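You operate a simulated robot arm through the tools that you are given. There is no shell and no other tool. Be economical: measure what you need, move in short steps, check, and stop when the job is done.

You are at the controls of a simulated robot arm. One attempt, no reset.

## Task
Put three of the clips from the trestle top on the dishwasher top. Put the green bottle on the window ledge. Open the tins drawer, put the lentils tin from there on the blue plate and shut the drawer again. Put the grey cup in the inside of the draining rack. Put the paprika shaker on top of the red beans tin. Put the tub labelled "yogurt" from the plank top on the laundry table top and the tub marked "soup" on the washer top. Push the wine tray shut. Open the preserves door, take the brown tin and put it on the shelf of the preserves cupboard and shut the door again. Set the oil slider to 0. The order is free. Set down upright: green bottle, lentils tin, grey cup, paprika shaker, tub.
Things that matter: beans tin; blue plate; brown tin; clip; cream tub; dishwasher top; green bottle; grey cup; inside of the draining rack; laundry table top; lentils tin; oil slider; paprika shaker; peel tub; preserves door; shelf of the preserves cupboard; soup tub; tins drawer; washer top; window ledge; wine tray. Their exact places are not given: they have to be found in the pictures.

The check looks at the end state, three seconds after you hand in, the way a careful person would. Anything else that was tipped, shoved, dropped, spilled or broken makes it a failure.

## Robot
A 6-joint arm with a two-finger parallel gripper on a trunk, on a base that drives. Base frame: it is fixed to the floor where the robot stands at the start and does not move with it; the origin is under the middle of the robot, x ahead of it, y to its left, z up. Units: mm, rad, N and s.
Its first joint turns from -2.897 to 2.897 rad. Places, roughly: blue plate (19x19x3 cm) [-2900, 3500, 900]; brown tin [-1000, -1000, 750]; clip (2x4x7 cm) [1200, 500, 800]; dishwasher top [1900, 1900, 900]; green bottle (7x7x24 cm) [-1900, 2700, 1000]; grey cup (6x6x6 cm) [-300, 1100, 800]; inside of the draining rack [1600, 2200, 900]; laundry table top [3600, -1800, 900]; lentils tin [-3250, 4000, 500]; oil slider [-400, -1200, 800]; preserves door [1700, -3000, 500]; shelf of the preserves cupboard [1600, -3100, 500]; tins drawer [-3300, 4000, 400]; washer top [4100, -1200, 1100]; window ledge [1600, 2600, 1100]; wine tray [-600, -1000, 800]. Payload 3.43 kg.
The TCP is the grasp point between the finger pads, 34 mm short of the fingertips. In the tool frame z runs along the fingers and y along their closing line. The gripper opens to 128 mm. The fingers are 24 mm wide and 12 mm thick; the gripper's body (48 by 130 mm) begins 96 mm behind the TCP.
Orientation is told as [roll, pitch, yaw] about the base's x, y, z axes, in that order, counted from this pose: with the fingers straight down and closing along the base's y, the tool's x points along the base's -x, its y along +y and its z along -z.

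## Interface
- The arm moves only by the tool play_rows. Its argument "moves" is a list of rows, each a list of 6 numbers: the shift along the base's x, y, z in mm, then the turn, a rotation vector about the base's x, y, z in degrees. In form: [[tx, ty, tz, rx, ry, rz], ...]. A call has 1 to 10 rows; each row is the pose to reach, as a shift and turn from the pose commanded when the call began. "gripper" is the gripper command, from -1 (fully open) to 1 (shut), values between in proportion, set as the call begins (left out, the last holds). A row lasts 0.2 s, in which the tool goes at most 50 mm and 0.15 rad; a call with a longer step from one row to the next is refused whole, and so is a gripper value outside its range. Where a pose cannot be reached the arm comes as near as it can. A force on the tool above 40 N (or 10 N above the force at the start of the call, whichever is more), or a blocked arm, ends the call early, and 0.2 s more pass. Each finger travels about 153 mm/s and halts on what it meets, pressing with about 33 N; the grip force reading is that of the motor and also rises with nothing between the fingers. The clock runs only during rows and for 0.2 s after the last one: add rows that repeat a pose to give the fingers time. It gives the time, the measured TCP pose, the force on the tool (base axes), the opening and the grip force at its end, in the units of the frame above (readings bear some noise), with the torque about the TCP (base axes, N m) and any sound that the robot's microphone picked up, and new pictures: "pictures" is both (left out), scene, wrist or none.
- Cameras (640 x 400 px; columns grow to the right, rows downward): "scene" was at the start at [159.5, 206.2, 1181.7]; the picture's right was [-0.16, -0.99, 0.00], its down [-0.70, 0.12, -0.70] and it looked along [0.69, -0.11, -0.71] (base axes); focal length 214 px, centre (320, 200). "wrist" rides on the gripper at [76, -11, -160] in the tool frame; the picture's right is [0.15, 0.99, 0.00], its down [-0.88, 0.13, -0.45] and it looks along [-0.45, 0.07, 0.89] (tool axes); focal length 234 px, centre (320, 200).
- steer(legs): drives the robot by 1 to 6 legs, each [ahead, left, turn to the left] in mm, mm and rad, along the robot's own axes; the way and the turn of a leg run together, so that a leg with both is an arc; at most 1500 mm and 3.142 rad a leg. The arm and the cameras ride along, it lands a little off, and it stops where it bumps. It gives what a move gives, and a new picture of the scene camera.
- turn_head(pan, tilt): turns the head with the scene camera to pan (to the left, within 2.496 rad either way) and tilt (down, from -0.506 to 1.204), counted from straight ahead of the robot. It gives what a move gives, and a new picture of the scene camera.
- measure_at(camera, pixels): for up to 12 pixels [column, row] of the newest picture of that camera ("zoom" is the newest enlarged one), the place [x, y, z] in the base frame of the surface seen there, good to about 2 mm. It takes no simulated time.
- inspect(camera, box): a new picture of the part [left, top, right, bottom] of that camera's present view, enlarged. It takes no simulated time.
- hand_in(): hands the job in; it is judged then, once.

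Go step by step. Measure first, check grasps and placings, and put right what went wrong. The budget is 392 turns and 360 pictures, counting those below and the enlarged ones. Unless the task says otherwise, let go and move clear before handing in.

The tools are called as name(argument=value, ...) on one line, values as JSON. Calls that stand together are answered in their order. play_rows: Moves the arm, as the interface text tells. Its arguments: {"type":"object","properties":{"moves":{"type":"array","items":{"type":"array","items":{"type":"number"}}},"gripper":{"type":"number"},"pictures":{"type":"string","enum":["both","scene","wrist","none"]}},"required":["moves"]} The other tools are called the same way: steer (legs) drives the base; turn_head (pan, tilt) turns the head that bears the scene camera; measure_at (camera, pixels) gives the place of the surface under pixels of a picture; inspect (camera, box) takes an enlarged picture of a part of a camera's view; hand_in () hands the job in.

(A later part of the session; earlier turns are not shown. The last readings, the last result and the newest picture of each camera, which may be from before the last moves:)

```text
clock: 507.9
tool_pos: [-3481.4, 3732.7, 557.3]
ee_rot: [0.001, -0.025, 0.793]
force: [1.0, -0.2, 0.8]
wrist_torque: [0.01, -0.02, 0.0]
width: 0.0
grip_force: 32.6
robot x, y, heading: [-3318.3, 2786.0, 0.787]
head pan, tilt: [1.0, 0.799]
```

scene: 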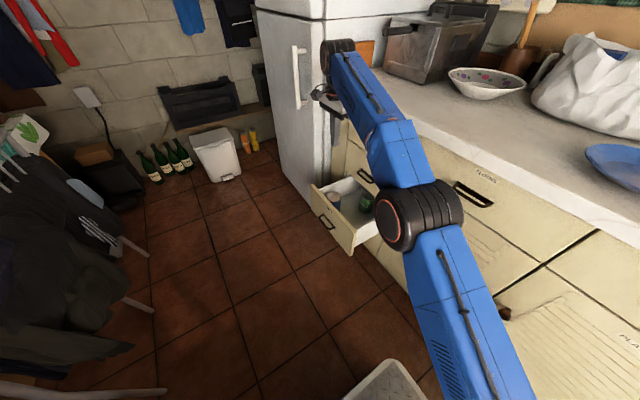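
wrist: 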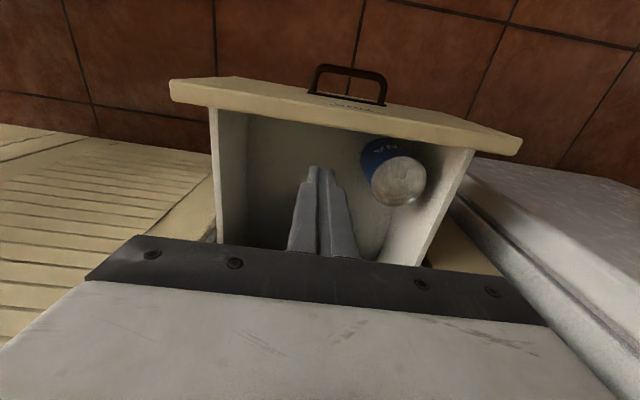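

Fingers are over the interior behind the panel. Descend to z≈417, then pull toward −v.

play_rows(moves=[[0, 0, -45, 0, 0, 0], [0, 0, -90, 0, 0, 0], [0, 0, -140, 0, 0, 0], [-15, -15, -140, 0, 0, 0], [-35, -35, -140, 0, 0, 0]], pictures="wrist")

```text
clock: 509.1
tool_pos: [-3516.6, 3693.2, 419.6]
ee_rot: [0.0, -0.026, 0.794]
force: [0.4, -0.4, 0.3]
wrist_torque: [-0.04, 0.01, -0.01]
width: 0.0
grip_force: 32.6
robot x, y, heading: [-3322.6, 2787.3, 0.792]
head pan, tilt: [1.0, 0.799]
```

wrist: 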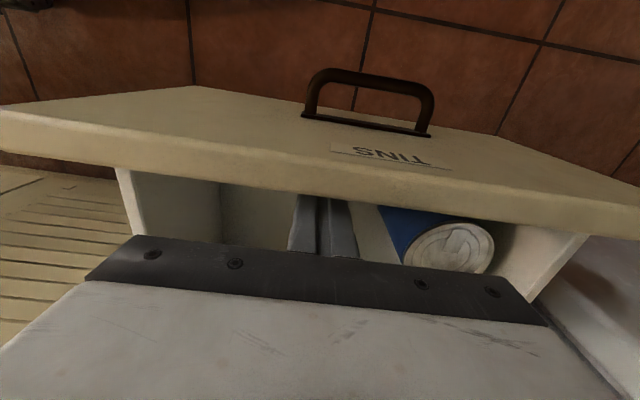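

play_rows(moves=[[-12, -12, 0, 0, 0, 0], [-27, -27, 0, 0, 0, 0], [-42, -42, 0, 0, 0, 0], [-57, -57, 0, 0, 0, 0], [-72, -72, 0, 0, 0, 0], [-87, -87, 0, 0, 0, 0]], pictures="wrist")

```text
clock: 510.5
tool_pos: [-3605.5, 3609.4, 417.1]
ee_rot: [0.001, -0.027, 0.795]
force: [-0.6, 0.5, -0.4]
wrist_torque: [0.01, 0.0, 0.0]
width: 0.2
grip_force: 33.3
robot x, y, heading: [-3320.5, 2790.9, 0.79]
head pan, tilt: [1.0, 0.799]
```

wrist: 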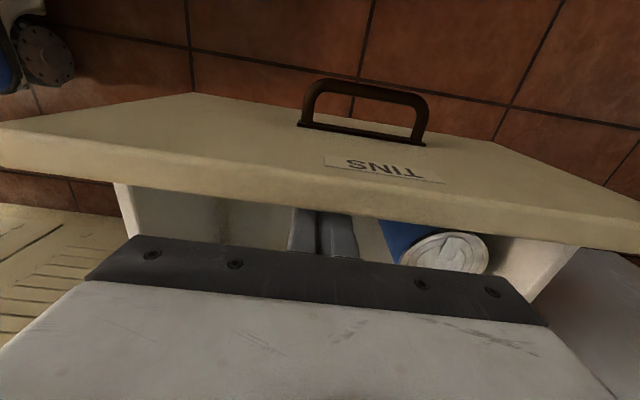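

The drawer follows (TCP v≈3). Now raise straight up, and look for the lentils tin.

play_rows(moves=[[8, 8, 0, 0, 0, 0], [8, 8, 45, 0, 0, 0], [8, 8, 90, 0, 0, 0], [8, 8, 138, 0, 0, 0], [8, 8, 186, 0, 0, 0], [30, 30, 220, 0, 0, 0], [60, 60, 240, 0, 0, 0]], gripper=-0.4, pictures="wrist")

```text
clock: 512.1
tool_pos: [-3547.8, 3668.3, 662.6]
ee_rot: [-0.001, -0.027, 0.795]
force: [0.0, -0.7, 0.5]
wrist_torque: [0.01, -0.01, 0.0]
width: 89.6
grip_force: 0.1
robot x, y, heading: [-3320.6, 2789.5, 0.792]
head pan, tilt: [1.0, 0.799]
```

wrist: 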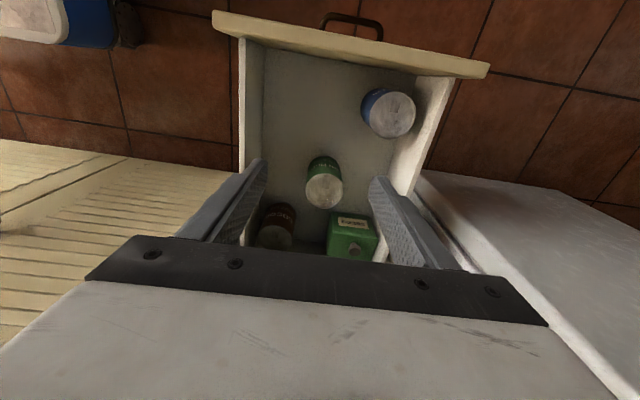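

The lentils tin (323,180) is in the open. Measure its top.

measure_at(camera="wrist", pixels=[[323, 187], [306, 188], [341, 186], [323, 203], [322, 165], [277, 230], [350, 230], [387, 110], [235, 200]])

inspect(camera="wrist", box=[230, 60, 430, 270])

```text
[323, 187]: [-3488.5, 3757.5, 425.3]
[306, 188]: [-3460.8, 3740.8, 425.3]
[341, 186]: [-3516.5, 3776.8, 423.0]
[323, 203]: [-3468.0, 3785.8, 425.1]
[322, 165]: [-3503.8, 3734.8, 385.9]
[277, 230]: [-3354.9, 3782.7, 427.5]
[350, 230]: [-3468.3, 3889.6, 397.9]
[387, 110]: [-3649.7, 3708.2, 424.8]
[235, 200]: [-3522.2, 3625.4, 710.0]
```

```text
1.90 times, centred on (330, 165) of wrist
```

zoom: 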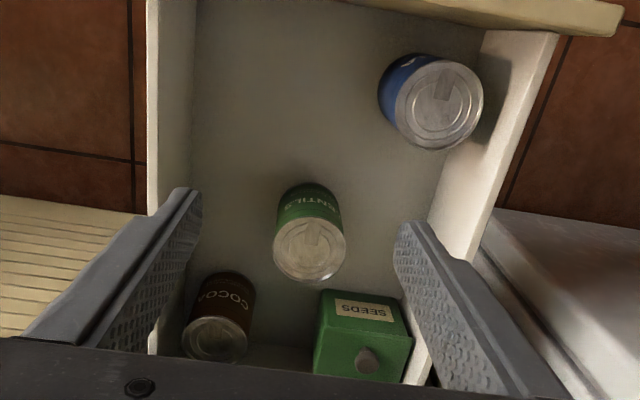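

Lentils top centre ≈ (-3489,3759), z 425. Move above and descend to z 396.

play_rows(moves=[[20, 30, 0, 0, 0, 0], [40, 60, 0, 0, 0, 0], [59, 91, -20, 0, 0, 0], [59, 91, -65, 0, 0, 0], [59, 91, -110, 0, 0, 0], [59, 91, -155, 0, 0, 0]], gripper=-0.45, pictures="wrist")

```text
clock: 513.5
tool_pos: [-3485.9, 3758.1, 502.8]
ee_rot: [0.001, -0.026, 0.795]
force: [-1.1, -0.4, 0.8]
wrist_torque: [0.03, 0.0, -0.02]
width: 92.6
grip_force: 0.0
robot x, y, heading: [-3318.5, 2787.9, 0.792]
head pan, tilt: [1.0, 0.799]
```

wrist: 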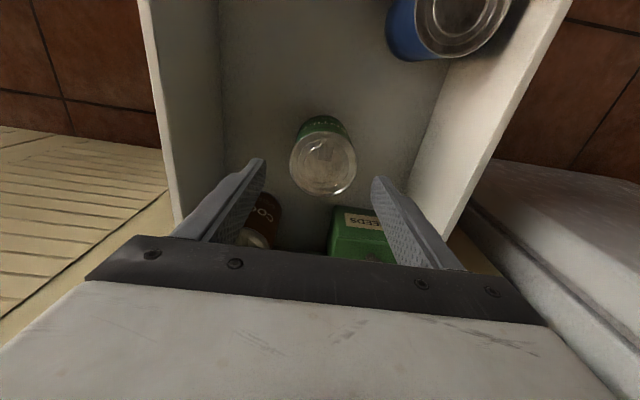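

play_rows(moves=[[-1, 1, -45, 0, 0, 0], [-1, 1, -85, 0, 0, 0], [-1, 1, -107, 0, 0, 0]], pictures="none")

play_rows(moves=[[0, 0, 0, 0, 0, 0], [0, 0, 0, 0, 0, 0], [0, 0, 0, 0, 0, 0]], gripper=1, pictures="none")

play_rows(moves=[[0, 0, 20, 0, 0, 0], [0, 0, 65, 0, 0, 0], [0, 0, 110, 0, 0, 0], [0, 0, 155, 0, 0, 0], [0, 0, 200, 0, 0, 0], [0, 0, 245, 0, 0, 0], [0, 0, 290, 0, 0, 0]], pictures="wrist")

```text
clock: 514.3
tool_pos: [-3490.0, 3761.0, 397.6]
ee_rot: [0.001, -0.025, 0.794]
force: [0.1, -1.0, -0.2]
wrist_torque: [-0.03, -0.01, 0.0]
width: 92.9
grip_force: 0.0
robot x, y, heading: [-3319.9, 2786.6, 0.791]
head pan, tilt: [1.0, 0.799]
```

```text
clock: 515.1
tool_pos: [-3491.4, 3760.7, 396.3]
ee_rot: [-0.001, -0.025, 0.793]
force: [-1.4, 1.0, 0.2]
wrist_torque: [0.08, -0.05, 0.05]
width: 73.0
grip_force: 32.1
robot x, y, heading: [-3322.2, 2790.6, 0.794]
head pan, tilt: [1.0, 0.799]
```

```text
clock: 516.7
tool_pos: [-3485.7, 3758.9, 685.0]
ee_rot: [0.0, -0.026, 0.794]
force: [-0.3, 0.5, -5.9]
wrist_torque: [-0.04, 0.05, -0.01]
width: 73.1
grip_force: 33.1
robot x, y, heading: [-3318.3, 2788.2, 0.796]
head pan, tilt: [1.0, 0.799]
```

wrist: 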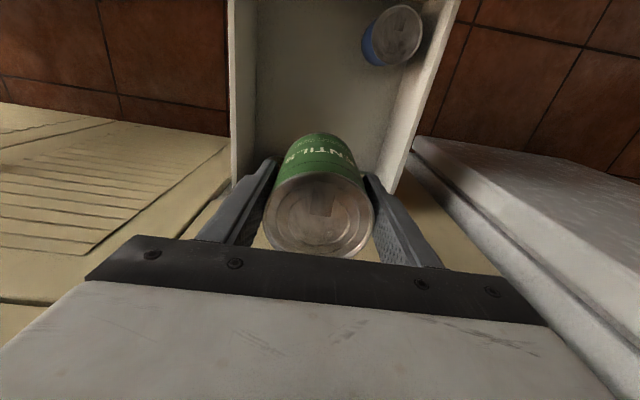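

Lentils held. Bring it nearer (east) at this height, then raise above the counter.

play_rows(moves=[[32, -32, 0, 0, 0, 0], [64, -64, 0, 0, 0, 0], [96, -96, 0, 0, 0, 0], [128, -128, 0, 0, 0, 0], [160, -160, 0, 0, 0, 0], [192, -192, 0, 0, 0, 0], [224, -224, 0, 0, 0, 0], [240, -240, 40, 0, 0, 0]], pictures="none")

play_rows(moves=[[0, 0, 48, 0, 0, 0], [0, 0, 96, 0, 0, 0], [0, 0, 144, 0, 0, 0], [0, 0, 192, 0, 0, 0], [0, 0, 240, 0, 0, 0], [0, 0, 288, 0, 0, 0], [0, 0, 336, 0, 0, 0]], pictures="none")

turn_head(pan=0.3, tilt=0.7)

```text
clock: 518.5
tool_pos: [-3247.0, 3520.3, 725.8]
ee_rot: [-0.001, -0.024, 0.795]
force: [0.3, 0.6, -4.5]
wrist_torque: [-0.01, 0.02, -0.01]
width: 73.2
grip_force: 32.8
robot x, y, heading: [-3318.8, 2793.6, 0.793]
head pan, tilt: [1.0, 0.799]
```

```text
clock: 520.1
tool_pos: [-3249.6, 3522.4, 1064.8]
ee_rot: [-0.001, -0.025, 0.795]
force: [-1.0, -0.2, -5.9]
wrist_torque: [-0.06, 0.07, 0.0]
width: 73.1
grip_force: 32.5
robot x, y, heading: [-3319.4, 2787.0, 0.787]
head pan, tilt: [1.0, 0.799]
```

```text
clock: 521.1
tool_pos: [-3248.1, 3522.4, 1065.8]
ee_rot: [-0.001, -0.026, 0.793]
force: [-0.7, 0.0, -4.8]
wrist_torque: [0.01, -0.01, 0.02]
width: 73.0
grip_force: 32.6
robot x, y, heading: [-3320.6, 2788.8, 0.795]
head pan, tilt: [0.3, 0.7]
```

scene: 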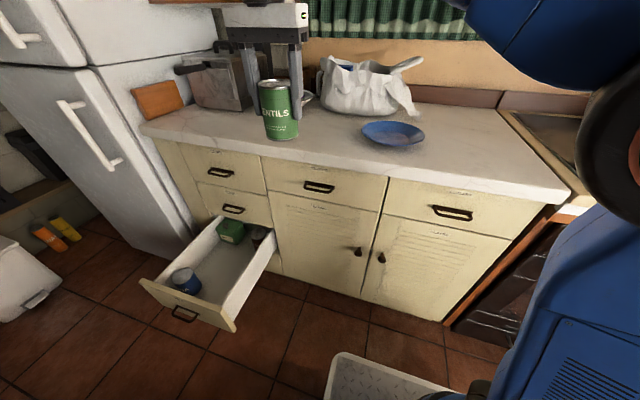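

measure_at(camera="scene", pixels=[[363, 131], [424, 135], [393, 132], [398, 146], [388, 122], [330, 110], [400, 105]])

```text
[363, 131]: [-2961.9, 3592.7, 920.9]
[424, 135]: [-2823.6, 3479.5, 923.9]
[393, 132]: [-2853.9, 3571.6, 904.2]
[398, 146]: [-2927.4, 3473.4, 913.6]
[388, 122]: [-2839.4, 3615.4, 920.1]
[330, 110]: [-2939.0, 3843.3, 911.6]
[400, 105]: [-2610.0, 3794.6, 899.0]
```

Plate centre ≈ (-2888,3542), floor z 904. Move above it.

play_rows(moves=[[45, 2, 0, 0, 0, 0], [90, 5, 0, 0, 0, 0], [135, 7, 0, 0, 0, 0], [180, 10, 0, 0, 0, 0], [225, 12, 0, 0, 0, 0], [270, 15, 0, 0, 0, 0], [315, 17, 0, 0, 0, 0], [360, 20, 0, 0, 0, 0]], pictures="both")

```text
clock: 522.9
tool_pos: [-2886.7, 3540.6, 1060.7]
ee_rot: [-0.001, -0.027, 0.795]
force: [-1.0, -0.6, -3.8]
wrist_torque: [-0.02, 0.0, 0.0]
width: 73.4
grip_force: 33.2
robot x, y, heading: [-3317.3, 2789.0, 0.792]
head pan, tilt: [0.3, 0.7]
```

scene: 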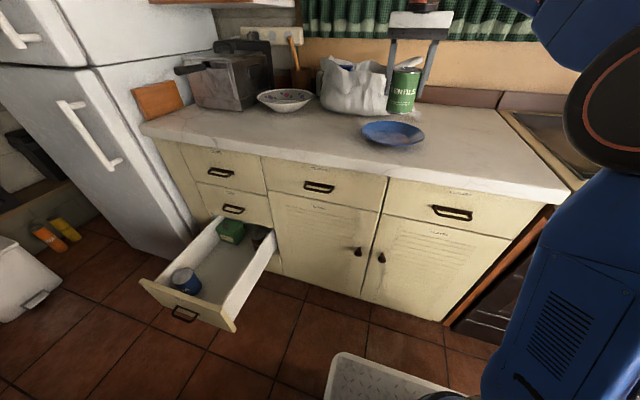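
wrist: 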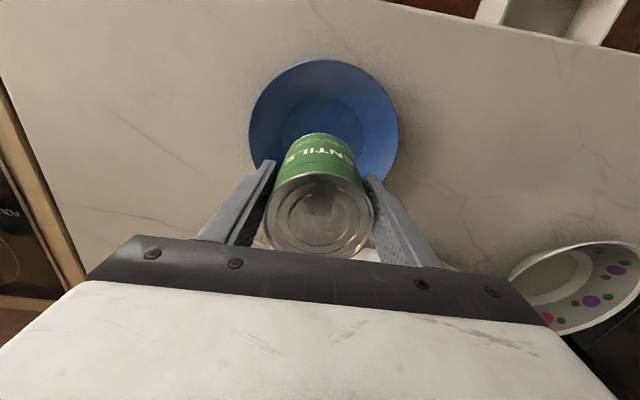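

measure_at(camera="wrist", pixels=[[322, 62], [252, 122], [396, 122], [322, 110], [295, 120], [350, 120], [322, 98]])

```text
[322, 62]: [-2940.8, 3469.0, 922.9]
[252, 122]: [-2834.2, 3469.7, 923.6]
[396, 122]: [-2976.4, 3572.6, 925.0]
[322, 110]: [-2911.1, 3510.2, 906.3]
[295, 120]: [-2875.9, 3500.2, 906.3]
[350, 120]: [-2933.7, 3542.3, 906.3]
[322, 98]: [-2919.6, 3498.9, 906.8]
```

Well centred. Correct the 1.5° tilt and lower.

play_rows(moves=[[3, 2, -35, -1.05, 1.05, 0], [3, 2, -65, -1.05, 1.05, 0], [3, 2, -74, -1.05, 1.05, 0], [3, 2, -78, -1.05, 1.05, 0], [3, 2, -81, -1.05, 1.05, 0], [3, 2, -84, -1.05, 1.05, 0], [3, 2, -87, -1.05, 1.05, 0]], pictures="none")

```text
clock: 524.5
tool_pos: [-2884.7, 3542.1, 976.7]
ee_rot: [0.0, -0.004, 0.793]
force: [-1.4, -3.6, 28.3]
wrist_torque: [-0.32, -0.71, -0.01]
width: 73.3
grip_force: 33.7
robot x, y, heading: [-3320.4, 2788.6, 0.795]
head pan, tilt: [0.3, 0.7]
```

play_rows(moves=[[0, 0, 2, 0, 0, 0]], pictures="none")

play_rows(moves=[[0, 0, 0, 0, 0, 0], [0, 0, 0, 0, 0, 0]], gripper=-0.5, pictures="none")

play_rows(moves=[[0, 0, 30, 0, 0, 0], [0, 0, 75, 0, 0, 0], [0, 0, 120, 0, 0, 0], [-30, -30, 135, 0, 0, 0], [-60, -60, 135, 0, 0, 0]], pictures="both")

```text
clock: 524.9
tool_pos: [-2883.5, 3541.9, 977.9]
ee_rot: [-0.001, 0.001, 0.794]
force: [-2.5, -5.7, 9.6]
wrist_torque: [-0.1, -0.21, -0.1]
width: 73.0
grip_force: 33.2
robot x, y, heading: [-3321.3, 2787.5, 0.792]
head pan, tilt: [0.3, 0.7]
```

```text
clock: 525.5
tool_pos: [-2883.2, 3540.9, 976.4]
ee_rot: [0.001, 0.001, 0.794]
force: [-0.6, 0.2, -0.1]
wrist_torque: [0.03, -0.02, 0.0]
width: 95.7
grip_force: 0.1
robot x, y, heading: [-3324.6, 2789.1, 0.793]
head pan, tilt: [0.3, 0.7]
```

```text
clock: 526.7
tool_pos: [-2943.9, 3484.7, 1110.9]
ee_rot: [0.001, 0.002, 0.794]
force: [0.0, 0.2, -0.6]
wrist_torque: [-0.12, 0.03, 0.0]
width: 95.8
grip_force: 0.0
robot x, y, heading: [-3318.1, 2786.6, 0.792]
head pan, tilt: [0.3, 0.7]
```

scene: 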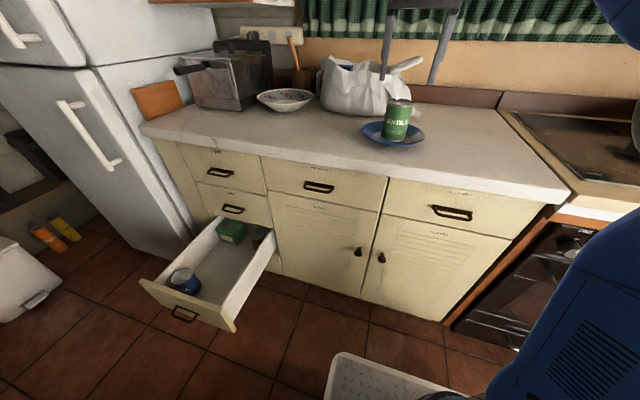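
wrist: 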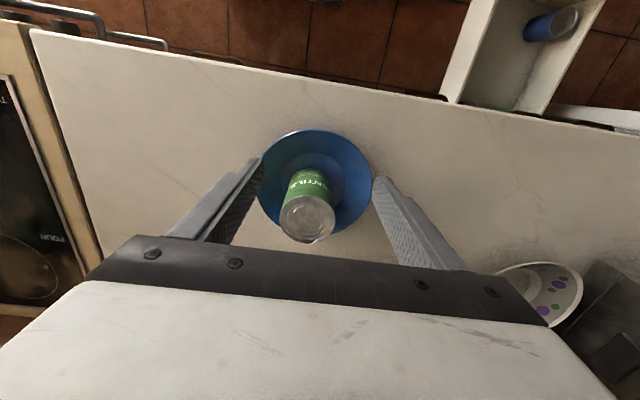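

The tin stands on the plate. Now close the drawer: I'll back up slightly, bring the closed gripper around to the front of the drawer, tilt it 35°, and push the panel above its handle.

steer(legs=[[-60, 0, 0]])

play_rows(moves=[[-45, 14, 0, 0, 0, 0], [-90, 28, 0, 0, 0, 0], [-135, 43, 0, 0, 0, 0], [-180, 57, 0, 0, 0, 0], [-225, 71, 0, 0, 0, 0], [-273, 86, -5, 0, 0, 0], [-318, 74, -15, 0, 0, 0], [-363, 62, -25, 0, 0, 0], [-408, 50, -35, 0, 0, 0], [-453, 38, -45, 0, 0, 0]], gripper=1, pictures="none")

```text
clock: 527.7
tool_pos: [-2986.8, 3440.0, 1111.1]
ee_rot: [0.0, -0.001, 0.794]
force: [-0.3, 0.0, -0.6]
wrist_torque: [-0.04, -0.02, 0.01]
width: 95.9
grip_force: 0.1
robot x, y, heading: [-3366.9, 2746.4, 0.79]
head pan, tilt: [0.3, 0.7]
```

scene: 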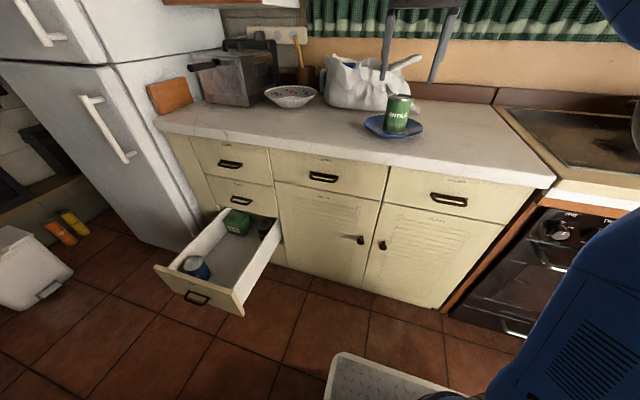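

```text
refused: row 6 steps farther than a row can; nothing moved
```

play_rows(moves=[[-45, 14, 0, 0, 0, 0], [-90, 28, 0, 0, 0, 0], [-135, 43, 0, 0, 0, 0], [-180, 57, 0, 0, 0, 0], [-225, 71, 0, 0, 0, 0], [-270, 82, -5, 0, 0, 0], [-315, 74, -15, 0, 0, 0], [-360, 62, -25, 0, 0, 0], [-405, 50, -35, 0, 0, 0], [-450, 38, -45, 0, 0, 0]], gripper=1, pictures="none")

play_rows(moves=[[-40, 0, -20, 0, 0, 0], [-80, 0, -40, 0, 0, 0], [-115, 5, -70, 0, 0, 0], [-150, 15, -95, 0, 0, 0], [-185, 25, -120, 0, 0, 0], [-215, 35, -150, 0, 0, 0], [-235, 42, -190, 0, 0, 0], [-250, 46, -230, 0, 0, 0], [-250, 46, -275, 0, 0, 0]], pictures="wrist")

```text
clock: 529.9
tool_pos: [-3429.2, 3477.6, 1066.2]
ee_rot: [0.003, 0.0, 0.792]
force: [0.5, 1.0, 0.5]
wrist_torque: [-0.02, 0.05, 0.0]
width: 0.0
grip_force: 33.3
robot x, y, heading: [-3361.7, 2746.6, 0.789]
head pan, tilt: [0.3, 0.7]
```

```text
clock: 531.9
tool_pos: [-3687.6, 3526.7, 792.4]
ee_rot: [0.002, -0.001, 0.794]
force: [0.3, -1.1, -0.2]
wrist_torque: [0.04, 0.01, 0.03]
width: 0.0
grip_force: 33.6
robot x, y, heading: [-3361.0, 2744.8, 0.792]
head pan, tilt: [0.3, 0.7]
```

wrist: 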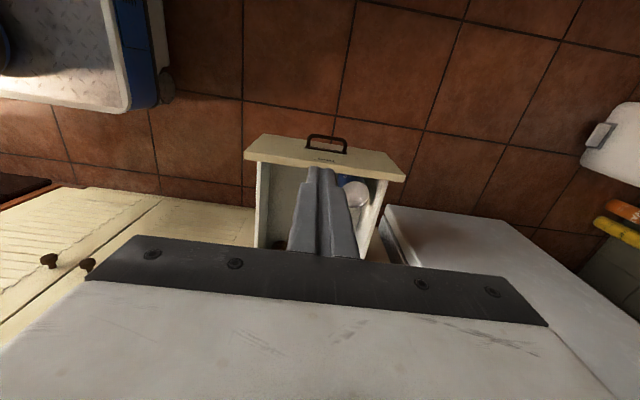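

measure_at(camera="wrist", pixels=[[260, 155], [380, 172], [326, 138], [326, 150], [325, 163], [300, 145]])

```text
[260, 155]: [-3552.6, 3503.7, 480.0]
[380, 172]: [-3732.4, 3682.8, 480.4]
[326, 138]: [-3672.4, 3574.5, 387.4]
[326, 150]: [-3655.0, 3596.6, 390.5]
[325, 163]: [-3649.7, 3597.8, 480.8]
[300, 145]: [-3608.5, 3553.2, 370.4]
```

Panel front at v≈−38. Tilt 35° and lower to z 458 in front of it.

play_rows(moves=[[-5, 2, -30, 4.9, -4.9, 0], [-10, 4, -65, 9.9, -9.9, 0], [-15, 6, -105, 14.8, -14.8, 0], [-20, 8, -145, 19.8, -19.8, 0], [-22, 8, -190, 24.7, -24.7, 0], [-22, 8, -235, 24.7, -24.7, 0], [-22, 8, -280, 24.7, -24.7, 0], [-22, 8, -310, 24.7, -24.7, 0], [-22, 8, -334, 24.7, -24.7, 0]], pictures="wrist")

```text
clock: 533.9
tool_pos: [-3710.1, 3532.8, 459.9]
ee_rot: [-0.004, -0.609, 0.796]
force: [0.1, -0.1, 0.6]
wrist_torque: [0.02, 0.02, 0.02]
width: 0.1
grip_force: 33.0
robot x, y, heading: [-3361.7, 2745.1, 0.792]
head pan, tilt: [0.3, 0.7]
```

wrist: 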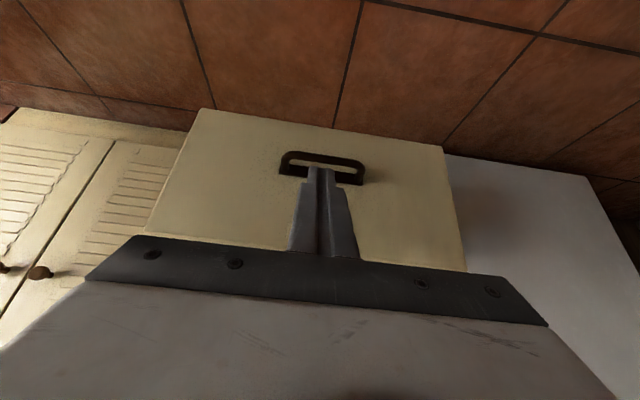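

Push forward (+v) to close.

play_rows(moves=[[25, 25, 0, 0, 0, 0], [50, 50, 0, 0, 0, 0], [80, 80, 0, 0, 0, 0], [110, 110, 0, 0, 0, 0], [140, 140, 0, 0, 0, 0], [170, 170, 0, 0, 0, 0], [200, 200, 0, 0, 0, 0], [228, 228, 0, 0, 0, 0], [255, 255, 0, 0, 0, 0], [275, 275, 0, 0, 0, 0]], pictures="wrist")

```text
clock: 536.1
tool_pos: [-3433.2, 3810.4, 457.6]
ee_rot: [-0.004, -0.609, 0.796]
force: [0.1, -0.5, -0.4]
wrist_torque: [-0.01, -0.03, 0.02]
width: 0.1
grip_force: 32.5
robot x, y, heading: [-3360.8, 2745.2, 0.793]
head pan, tilt: [0.3, 0.7]
```

wrist: 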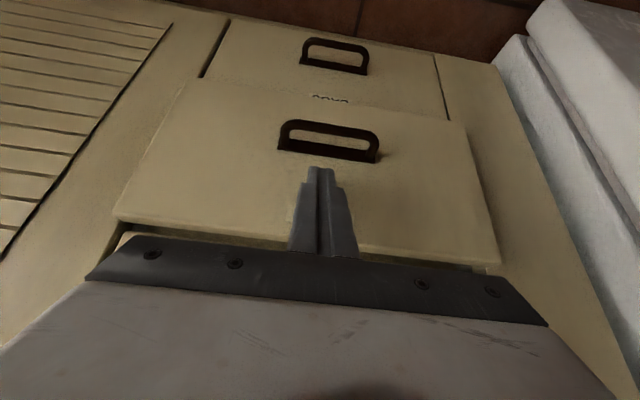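

Almost closed. Push the last ~40 mm gently.

play_rows(moves=[[9, 9, 0, 0, 0, 0], [17, 17, 0, 0, 0, 0], [22, 22, 0, 0, 0, 0], [26, 26, 0, 0, 0, 0], [29, 29, 0, 0, 0, 0], [32, 32, 0, 0, 0, 0]], pictures="wrist")

```text
clock: 537.4
tool_pos: [-3406.3, 3834.4, 455.5]
ee_rot: [-0.006, -0.607, 0.798]
force: [-1.6, -0.9, -0.8]
wrist_torque: [-0.01, 0.01, -0.05]
width: 0.0
grip_force: 33.6
robot x, y, heading: [-3362.8, 2743.5, 0.792]
head pan, tilt: [0.3, 0.7]
stopped in row 6: the force on the tool passed its limit (the readings are from after the stop); the commanded pose is now the measured one
```

wrist: 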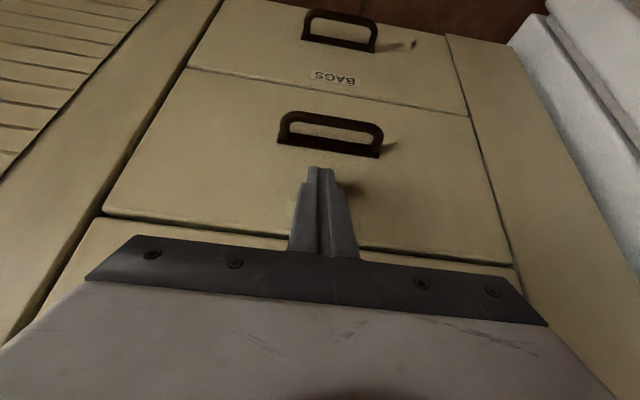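

The drawer is flush. Retreat, un-tilt, and raise.

play_rows(moves=[[-25, -25, 0, 0, 0, 0], [-55, -55, 0, 0, 0, 0], [-85, -85, 0, 0, 0, 0], [-115, -115, 10, 0, 0, 0], [-130, -130, 50, -4.9, 4.9, 0], [-130, -130, 95, -9.9, 9.9, 0], [-130, -130, 140, -14.8, 14.8, 0], [-130, -130, 185, -19.8, 19.8, 0], [-130, -130, 230, -24.7, 24.7, 0], [-130, -130, 275, -24.7, 24.7, 0]], pictures="scene")

inspect(camera="scene", box=[150, 70, 430, 310])

```text
clock: 539.6
tool_pos: [-3539.4, 3705.3, 734.8]
ee_rot: [-0.002, 0.006, 0.795]
force: [0.8, -0.2, -0.7]
wrist_torque: [-0.01, -0.01, 0.0]
width: 0.0
grip_force: 33.0
robot x, y, heading: [-3361.3, 2744.5, 0.795]
head pan, tilt: [0.3, 0.7]
```

scene: 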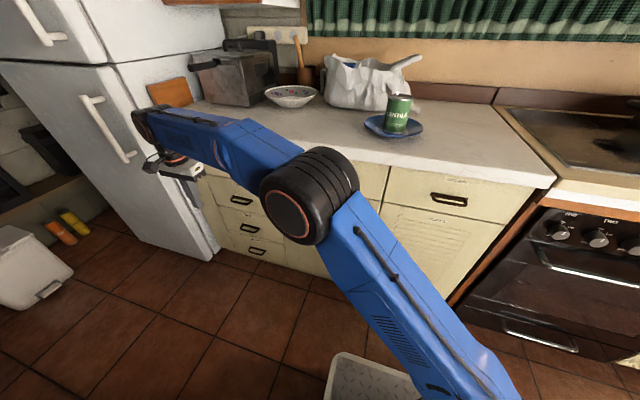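

```text
1.67 times, centred on (290, 190) of scene
```

zoom: 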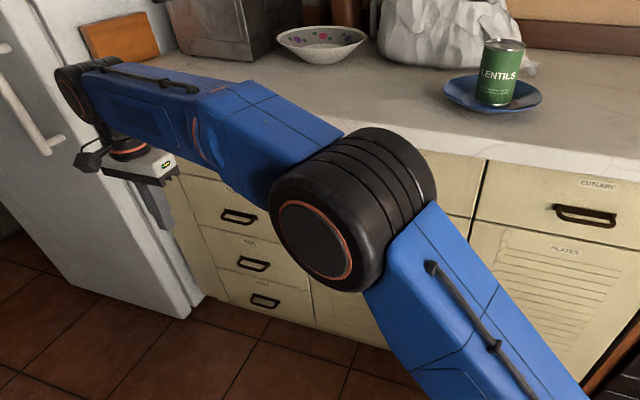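

All good: lentils on the plate, drawer closed. Bring the arm back to the front.

play_rows(moves=[[12, -25, 37, 0, 0, 0], [24, -50, 74, 0, 0, 0], [36, -75, 111, 0, 0, 0], [48, -100, 148, 0, 0, 0], [60, -125, 185, 0, 0, 0], [72, -150, 222, 0, 0, 0], [84, -175, 259, 0, 0, 0], [96, -200, 296, 0, 0, 0], [108, -225, 333, 0, 0, 0], [110, -227, 350, 0, 0, 0]], pictures="none")

play_rows(moves=[[45, -4, 4, 0, 0, 0], [90, -8, 8, 0, 0, 0], [135, -12, 12, 0, 0, 0], [180, -17, 16, 0, 0, 0], [225, -21, 20, 0, 0, 0], [270, -26, 20, 0, 0, 0], [315, -30, 20, 0, 0, 0], [360, -35, 20, 0, 0, 0], [400, -50, 20, 0, 0, 0], [440, -70, 20, 0, 0, 0]], pictures="none")

play_rows(moves=[[40, -22, 0, 0, 0, 0], [80, -44, 0, 0, 0, 0], [120, -66, 0, 0, 0, 0], [160, -90, 0, 0, 0, 0], [195, -110, 0, 0, 0, 0]], gripper=-0.5, pictures="none")

```text
clock: 541.8
tool_pos: [-3427.8, 3478.7, 1079.8]
ee_rot: [-0.001, 0.004, 0.796]
force: [0.3, -0.2, 0.1]
wrist_torque: [0.02, -0.01, 0.02]
width: 0.1
grip_force: 33.3
robot x, y, heading: [-3360.5, 2740.1, 0.797]
head pan, tilt: [0.3, 0.7]
```

```text
clock: 544.0
tool_pos: [-2989.2, 3408.6, 1098.6]
ee_rot: [0.001, 0.004, 0.798]
force: [-0.4, 0.2, -0.3]
wrist_torque: [-0.03, 0.01, 0.01]
width: 0.1
grip_force: 33.2
robot x, y, heading: [-3367.0, 2743.2, 0.791]
head pan, tilt: [0.3, 0.7]
```

```text
clock: 545.2
tool_pos: [-2791.4, 3297.9, 1101.2]
ee_rot: [0.001, 0.003, 0.794]
force: [-0.4, 0.3, -0.2]
wrist_torque: [0.04, -0.01, -0.02]
width: 96.0
grip_force: 0.1
robot x, y, heading: [-3363.8, 2742.4, 0.799]
head pan, tilt: [0.3, 0.7]
```

Raise the arm fully, then drive east to the yogurt tub.

play_rows(moves=[[-10, -10, 40, 0, 0, 0], [-20, -20, 75, 0, 0, 0]], pictures="none")

steer(legs=[[0, -250, -0.012], [-60, 0, 0], [0, -1250, 0], [0, -1200, 0], [0, -900, 0]])

```text
clock: 545.8
tool_pos: [-2812.1, 3277.3, 1167.1]
ee_rot: [-0.001, -0.001, 0.796]
force: [0.5, -0.2, -1.1]
wrist_torque: [-0.02, 0.02, 0.01]
width: 96.1
grip_force: 0.1
out of reach, approached as far as the arm can: row 2
robot x, y, heading: [-3365.5, 2743.6, 0.797]
head pan, tilt: [0.3, 0.7]
```

```text
clock: 563.9
tool_pos: [-385.4, 589.0, 1165.9]
ee_rot: [0.002, -0.003, 0.723]
force: [0.3, 0.3, -0.4]
wrist_torque: [0.02, -0.01, 0.02]
width: 95.7
grip_force: 0.2
robot x, y, heading: [-972.8, 94.1, 0.722]
head pan, tilt: [0.3, 0.7]
```

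scene: 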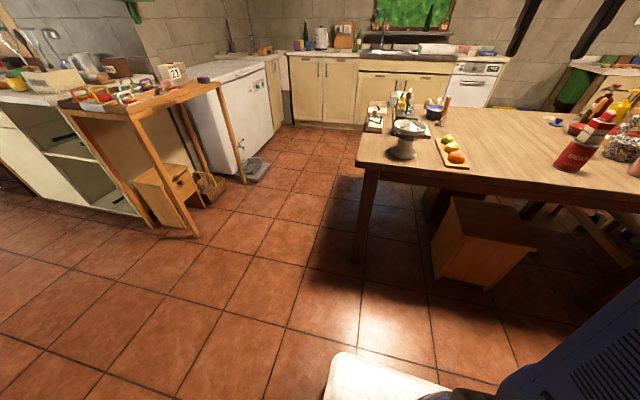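

steer(legs=[[200, 0, 0], [0, 0, 0.063], [0, -550, 0], [180, 0, 0]])

turn_head(pan=0.1, tilt=0.8)

```text
clock: 569.9
tool_pos: [249.2, 507.8, 1167.4]
ee_rot: [-0.001, -0.003, 0.798]
force: [0.3, -0.7, -0.3]
wrist_torque: [0.0, -0.03, -0.03]
width: 96.0
grip_force: 0.1
robot x, y, heading: [-299.3, -20.4, 0.797]
head pan, tilt: [0.3, 0.7]
```

scene: 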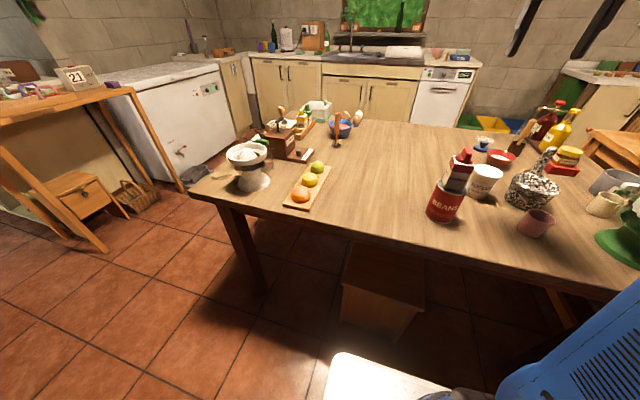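

```text
clock: 570.6
tool_pos: [250.0, 508.5, 1166.8]
ee_rot: [0.0, -0.003, 0.796]
force: [-0.5, 0.1, -0.4]
wrist_torque: [0.01, 0.04, -0.01]
width: 95.9
grip_force: 0.0
robot x, y, heading: [-299.3, -26.6, 0.795]
head pan, tilt: [0.099, 0.799]
```

scene: 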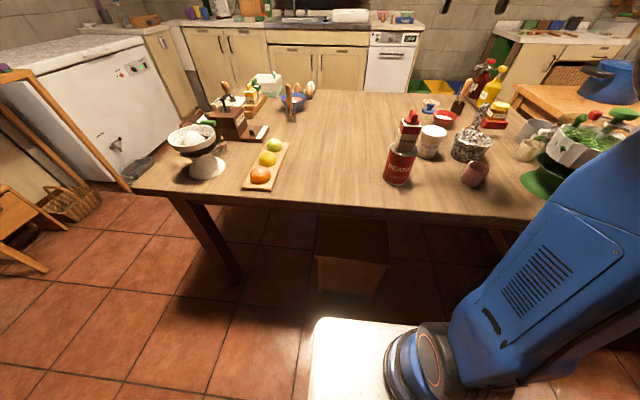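

Measure the yogurt tub.

inspect(camera="scene", box=[370, 90, 500, 200])

measure_at(camera="scene", pixels=[[433, 131], [422, 131], [444, 132], [430, 150], [411, 120]])

play_rows(moves=[[25, 0, -40, 0, 0, 0], [50, 5, -80, 0, 0, 0], [60, 5, -110, 0, 0, 0]], gripper=-0.6, pictures="wrist")

```text
3.64 times, centred on (435, 145) of scene
```

zoom: 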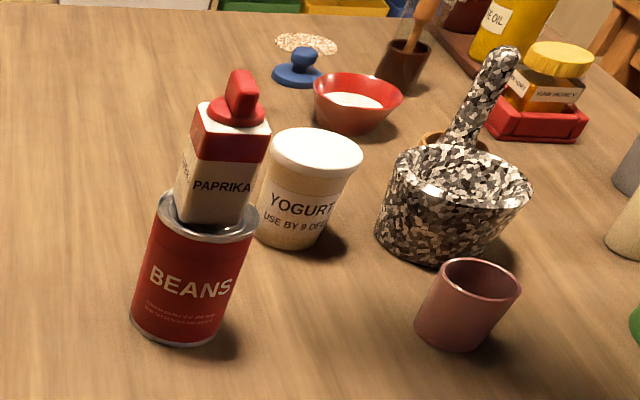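

```text
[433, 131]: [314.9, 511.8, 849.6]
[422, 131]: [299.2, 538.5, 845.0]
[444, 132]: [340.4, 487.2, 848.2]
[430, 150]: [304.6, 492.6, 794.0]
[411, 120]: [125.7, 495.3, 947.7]
```

```text
clock: 571.4
tool_pos: [312.2, 514.3, 1054.0]
ee_rot: [-0.001, -0.003, 0.798]
force: [-0.1, -0.2, 0.1]
wrist_torque: [0.03, 0.0, 0.02]
width: 102.4
grip_force: 0.0
robot x, y, heading: [-304.2, -23.9, 0.793]
head pan, tilt: [0.099, 0.799]
```

wrist: 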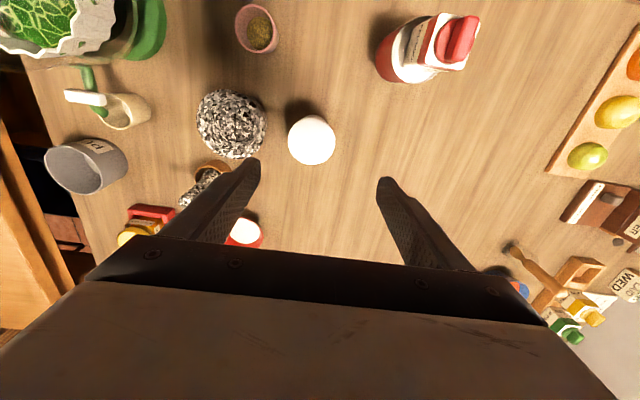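

Tub centre ≈ (320,508). Narrow slightly and descend to z 822.

play_rows(moves=[[8, -7, -45, 0, 0, 0], [8, -7, -90, 0, 0, 0], [8, -7, -135, 0, 0, 0]], gripper=-0.44, pictures="wrist")

```text
clock: 572.2
tool_pos: [318.7, 504.2, 920.9]
ee_rot: [0.0, -0.004, 0.798]
force: [1.1, -0.5, 0.5]
wrist_torque: [0.02, 0.0, 0.02]
width: 92.3
grip_force: 0.1
robot x, y, heading: [-300.7, -23.8, 0.793]
head pan, tilt: [0.099, 0.799]
```

wrist: 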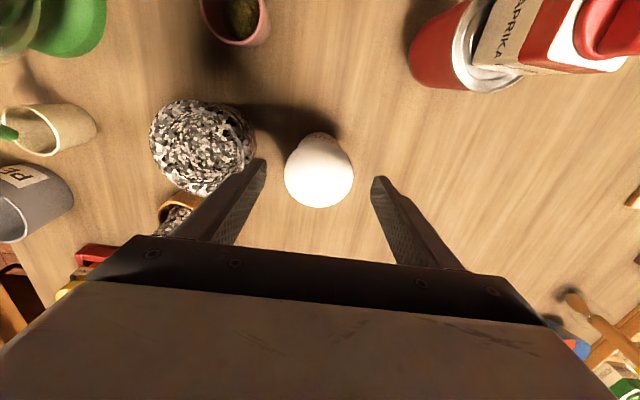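

measure_at(camera="wrist", pixels=[[253, 150], [245, 130], [240, 165], [319, 172], [287, 172], [352, 172]])

```text
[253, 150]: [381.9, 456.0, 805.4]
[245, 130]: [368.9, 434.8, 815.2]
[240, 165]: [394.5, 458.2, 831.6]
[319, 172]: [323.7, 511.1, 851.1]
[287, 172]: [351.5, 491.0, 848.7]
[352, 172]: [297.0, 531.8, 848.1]
```

play_rows(moves=[[5, 7, -40, 0, 0, 0], [5, 7, -80, 0, 0, 0], [5, 7, -99, 0, 0, 0]], gripper=-0.31, pictures="none")

play_rows(moves=[[0, 0, 0, 0, 0, 0], [0, 0, 0, 0, 0, 0], [0, 0, 0, 0, 0, 0]], gripper=1, pictures="none")

play_rows(moves=[[0, 0, 10, 0, 0, 0], [0, 0, 40, 0, 0, 0], [0, 0, 85, 0, 0, 0], [0, 0, 130, 0, 0, 0], [0, 0, 175, 0, 0, 0], [0, 0, 220, 0, 0, 0], [0, 0, 265, 0, 0, 0], [0, 0, 310, 0, 0, 0]], pictures="both")

```text
clock: 573.0
tool_pos: [321.8, 511.9, 821.9]
ee_rot: [0.0, -0.003, 0.798]
force: [-0.7, 0.0, 0.4]
wrist_torque: [0.01, -0.01, -0.02]
width: 83.6
grip_force: 0.1
robot x, y, heading: [-300.8, -25.4, 0.796]
head pan, tilt: [0.099, 0.799]
```

```text
clock: 573.8
tool_pos: [322.5, 511.8, 821.8]
ee_rot: [0.0, -0.005, 0.799]
force: [0.1, -0.3, -0.1]
wrist_torque: [-0.01, -0.01, 0.02]
width: 71.5
grip_force: 32.5
robot x, y, heading: [-301.7, -27.3, 0.798]
head pan, tilt: [0.099, 0.799]
```

```text
clock: 575.6
tool_pos: [324.5, 513.2, 1134.2]
ee_rot: [0.001, -0.002, 0.797]
force: [-0.6, 0.4, 0.1]
wrist_torque: [-0.06, 0.02, 0.0]
width: 71.3
grip_force: 33.2
robot x, y, heading: [-302.6, -20.9, 0.791]
head pan, tilt: [0.099, 0.799]
```

scene: 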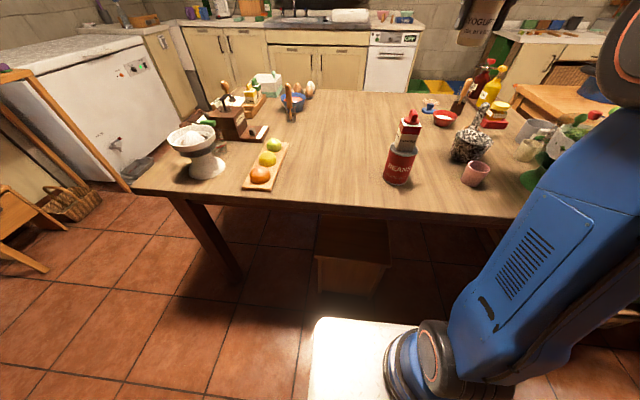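
wrist: 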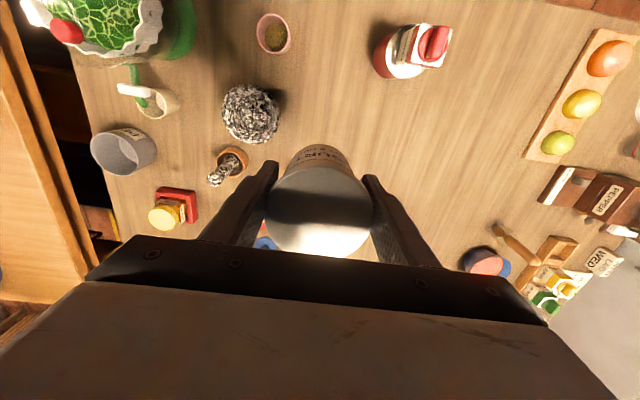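

Yogurt held. Drive: back off, face east, along the south aisle, then north along the east lane.

steer(legs=[[-200, 0, 0], [0, 0, -1.58], [1400, 0, 0], [1400, 0, 0], [0, 0, 1.571], [1480, 0, 0]])

```text
clock: 605.0
tool_pos: [3234.0, -425.3, 1134.4]
ee_rot: [0.0, -0.004, 0.818]
force: [0.1, 0.4, 0.4]
wrist_torque: [0.01, -0.02, 0.02]
width: 71.1
grip_force: 32.9
robot x, y, heading: [2624.9, -976.8, 0.814]
head pan, tilt: [0.099, 0.799]
```

scene: 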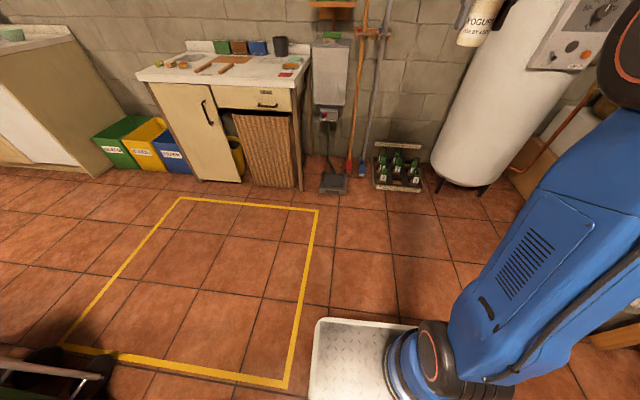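

steer(legs=[[0, 0, -1.6]])

turn_head(pan=0.0, tilt=0.5)

```text
clock: 606.9
tool_pos: [3408.0, -702.4, 1138.0]
ee_rot: [0.0, -0.012, 0.515]
force: [-0.4, 0.7, 0.3]
wrist_torque: [0.0, -0.02, -0.01]
width: 71.1
grip_force: 33.0
robot x, y, heading: [2657.9, -1044.6, 0.509]
head pan, tilt: [0.099, 0.799]
stopped in leg 1: the robot was blocked; the commanded pose is now the measured one
```

scene: 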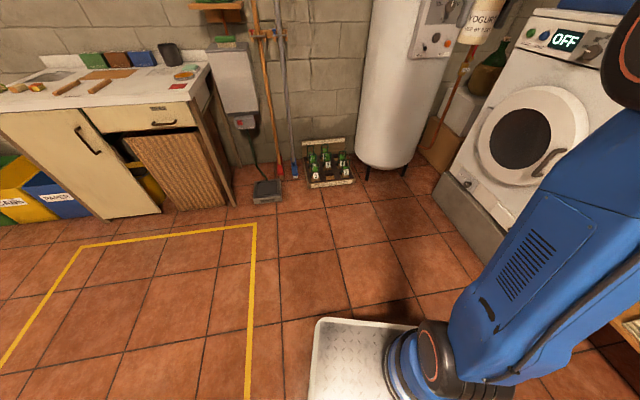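

```text
clock: 607.7
tool_pos: [3407.7, -700.9, 1138.6]
ee_rot: [0.001, -0.01, 0.515]
force: [0.1, -0.4, 0.2]
wrist_torque: [-0.02, -0.03, -0.03]
width: 71.4
grip_force: 33.0
robot x, y, heading: [2659.5, -1041.5, 0.512]
head pan, tilt: [0.0, 0.499]
```

scene: 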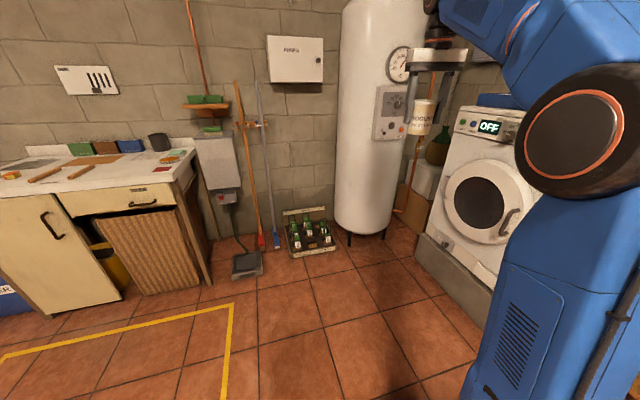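

The turn was blocked—perhaps by the drying rack behind. Look at it.

turn_head(pan=2.1, tilt=0.6)

measure_at(camera="scene", pixels=[[320, 300], [250, 300], [400, 300]])

```text
clock: 609.7
tool_pos: [3408.7, -701.6, 1138.6]
ee_rot: [0.0, -0.011, 0.515]
force: [0.3, 0.4, 0.2]
wrist_torque: [-0.02, -0.02, 0.0]
width: 71.2
grip_force: 33.0
robot x, y, heading: [2657.7, -1040.6, 0.512]
head pan, tilt: [2.1, 0.6]
```

scene: 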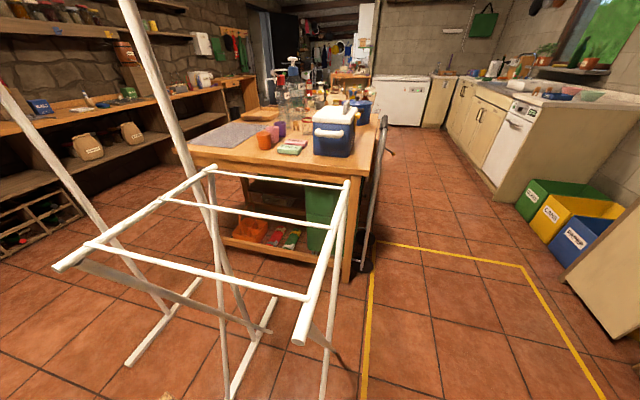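

```text
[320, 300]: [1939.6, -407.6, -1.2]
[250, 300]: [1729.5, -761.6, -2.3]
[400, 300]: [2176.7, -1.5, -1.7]
```

measure_at(camera="scene", pixels=[[303, 335], [62, 262], [346, 185], [212, 170], [130, 360], [235, 385], [197, 285], [325, 390], [270, 305]])

turn_head(pan=2.1, tilt=1.0)

```text
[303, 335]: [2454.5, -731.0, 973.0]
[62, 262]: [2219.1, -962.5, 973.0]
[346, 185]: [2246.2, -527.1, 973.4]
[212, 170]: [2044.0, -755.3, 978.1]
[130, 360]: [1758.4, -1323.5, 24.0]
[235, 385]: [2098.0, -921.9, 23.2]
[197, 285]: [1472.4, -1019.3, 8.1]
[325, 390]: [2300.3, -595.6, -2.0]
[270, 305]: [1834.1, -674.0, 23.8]
```

```text
clock: 610.6
tool_pos: [3408.0, -701.3, 1138.2]
ee_rot: [-0.001, -0.01, 0.515]
force: [0.4, 0.1, -0.5]
wrist_torque: [0.02, -0.02, 0.01]
width: 71.4
grip_force: 33.0
robot x, y, heading: [2658.6, -1043.8, 0.517]
head pan, tilt: [2.1, 1.0]
```

scene: 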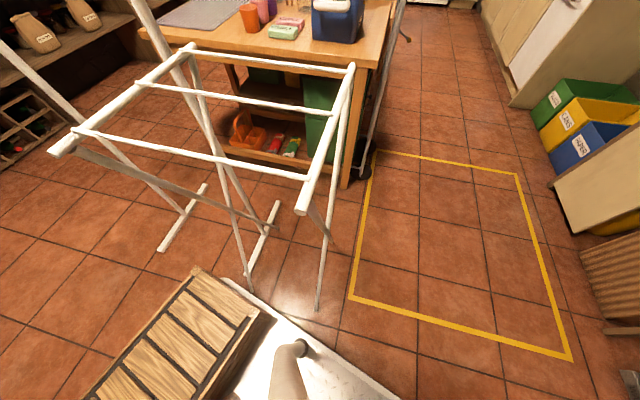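

The plate corner just touched a foot of the rack, which still stands. Shift right 160 and finish the turn.

steer(legs=[[0, -170, 0], [0, 0, -1.3]])

turn_head(pan=0.0, tilt=0.6)

```text
clock: 615.2
tool_pos: [3273.3, -1816.3, 1138.0]
ee_rot: [-0.001, -0.01, -0.783]
force: [-0.2, -0.4, -0.8]
wrist_torque: [-0.02, 0.03, 0.0]
width: 71.2
grip_force: 33.2
robot x, y, heading: [2747.0, -1187.2, -0.787]
head pan, tilt: [2.1, 1.0]
```

scene: 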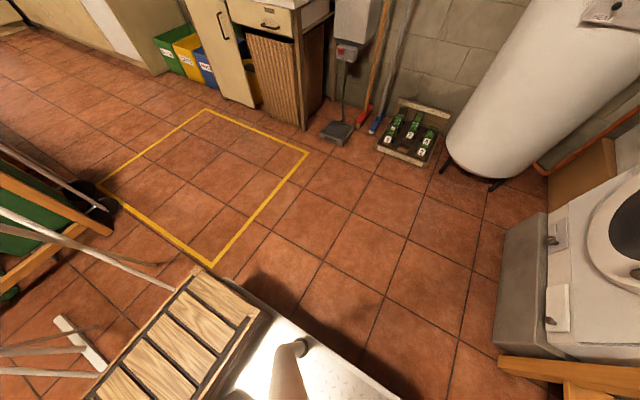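

```text
clock: 617.2
tool_pos: [3273.9, -1814.9, 1137.7]
ee_rot: [0.002, -0.01, -0.784]
force: [0.4, -0.2, 0.3]
wrist_torque: [0.0, -0.03, -0.04]
width: 71.4
grip_force: 32.9
robot x, y, heading: [2743.4, -1187.3, -0.786]
head pan, tilt: [0.0, 0.6]
```

scene: 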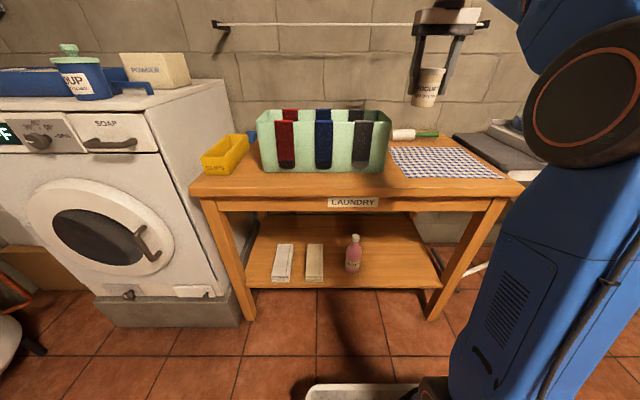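

measure_at(camera="scene", pixels=[[350, 180], [392, 172], [375, 178], [250, 183], [350, 195], [325, 171], [386, 168], [395, 155], [405, 178], [265, 172], [505, 180], [222, 170]])

inspect(camera="scene", box=[190, 90, 530, 220])

```text
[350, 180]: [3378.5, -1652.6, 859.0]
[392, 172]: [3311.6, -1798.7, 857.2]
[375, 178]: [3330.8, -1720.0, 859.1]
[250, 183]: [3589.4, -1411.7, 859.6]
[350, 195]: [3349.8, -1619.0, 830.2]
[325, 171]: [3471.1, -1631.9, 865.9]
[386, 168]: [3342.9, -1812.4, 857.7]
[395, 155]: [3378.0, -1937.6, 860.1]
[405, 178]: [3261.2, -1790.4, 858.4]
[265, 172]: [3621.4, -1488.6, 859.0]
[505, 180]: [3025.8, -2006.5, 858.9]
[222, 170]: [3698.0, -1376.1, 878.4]
```

```text
1.88 times, centred on (360, 155) of scene
```

zoom: 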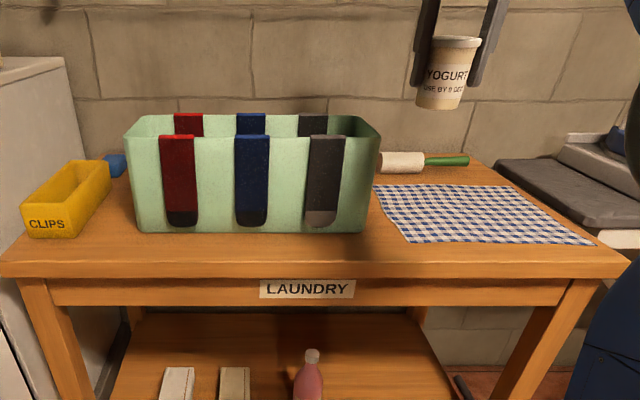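

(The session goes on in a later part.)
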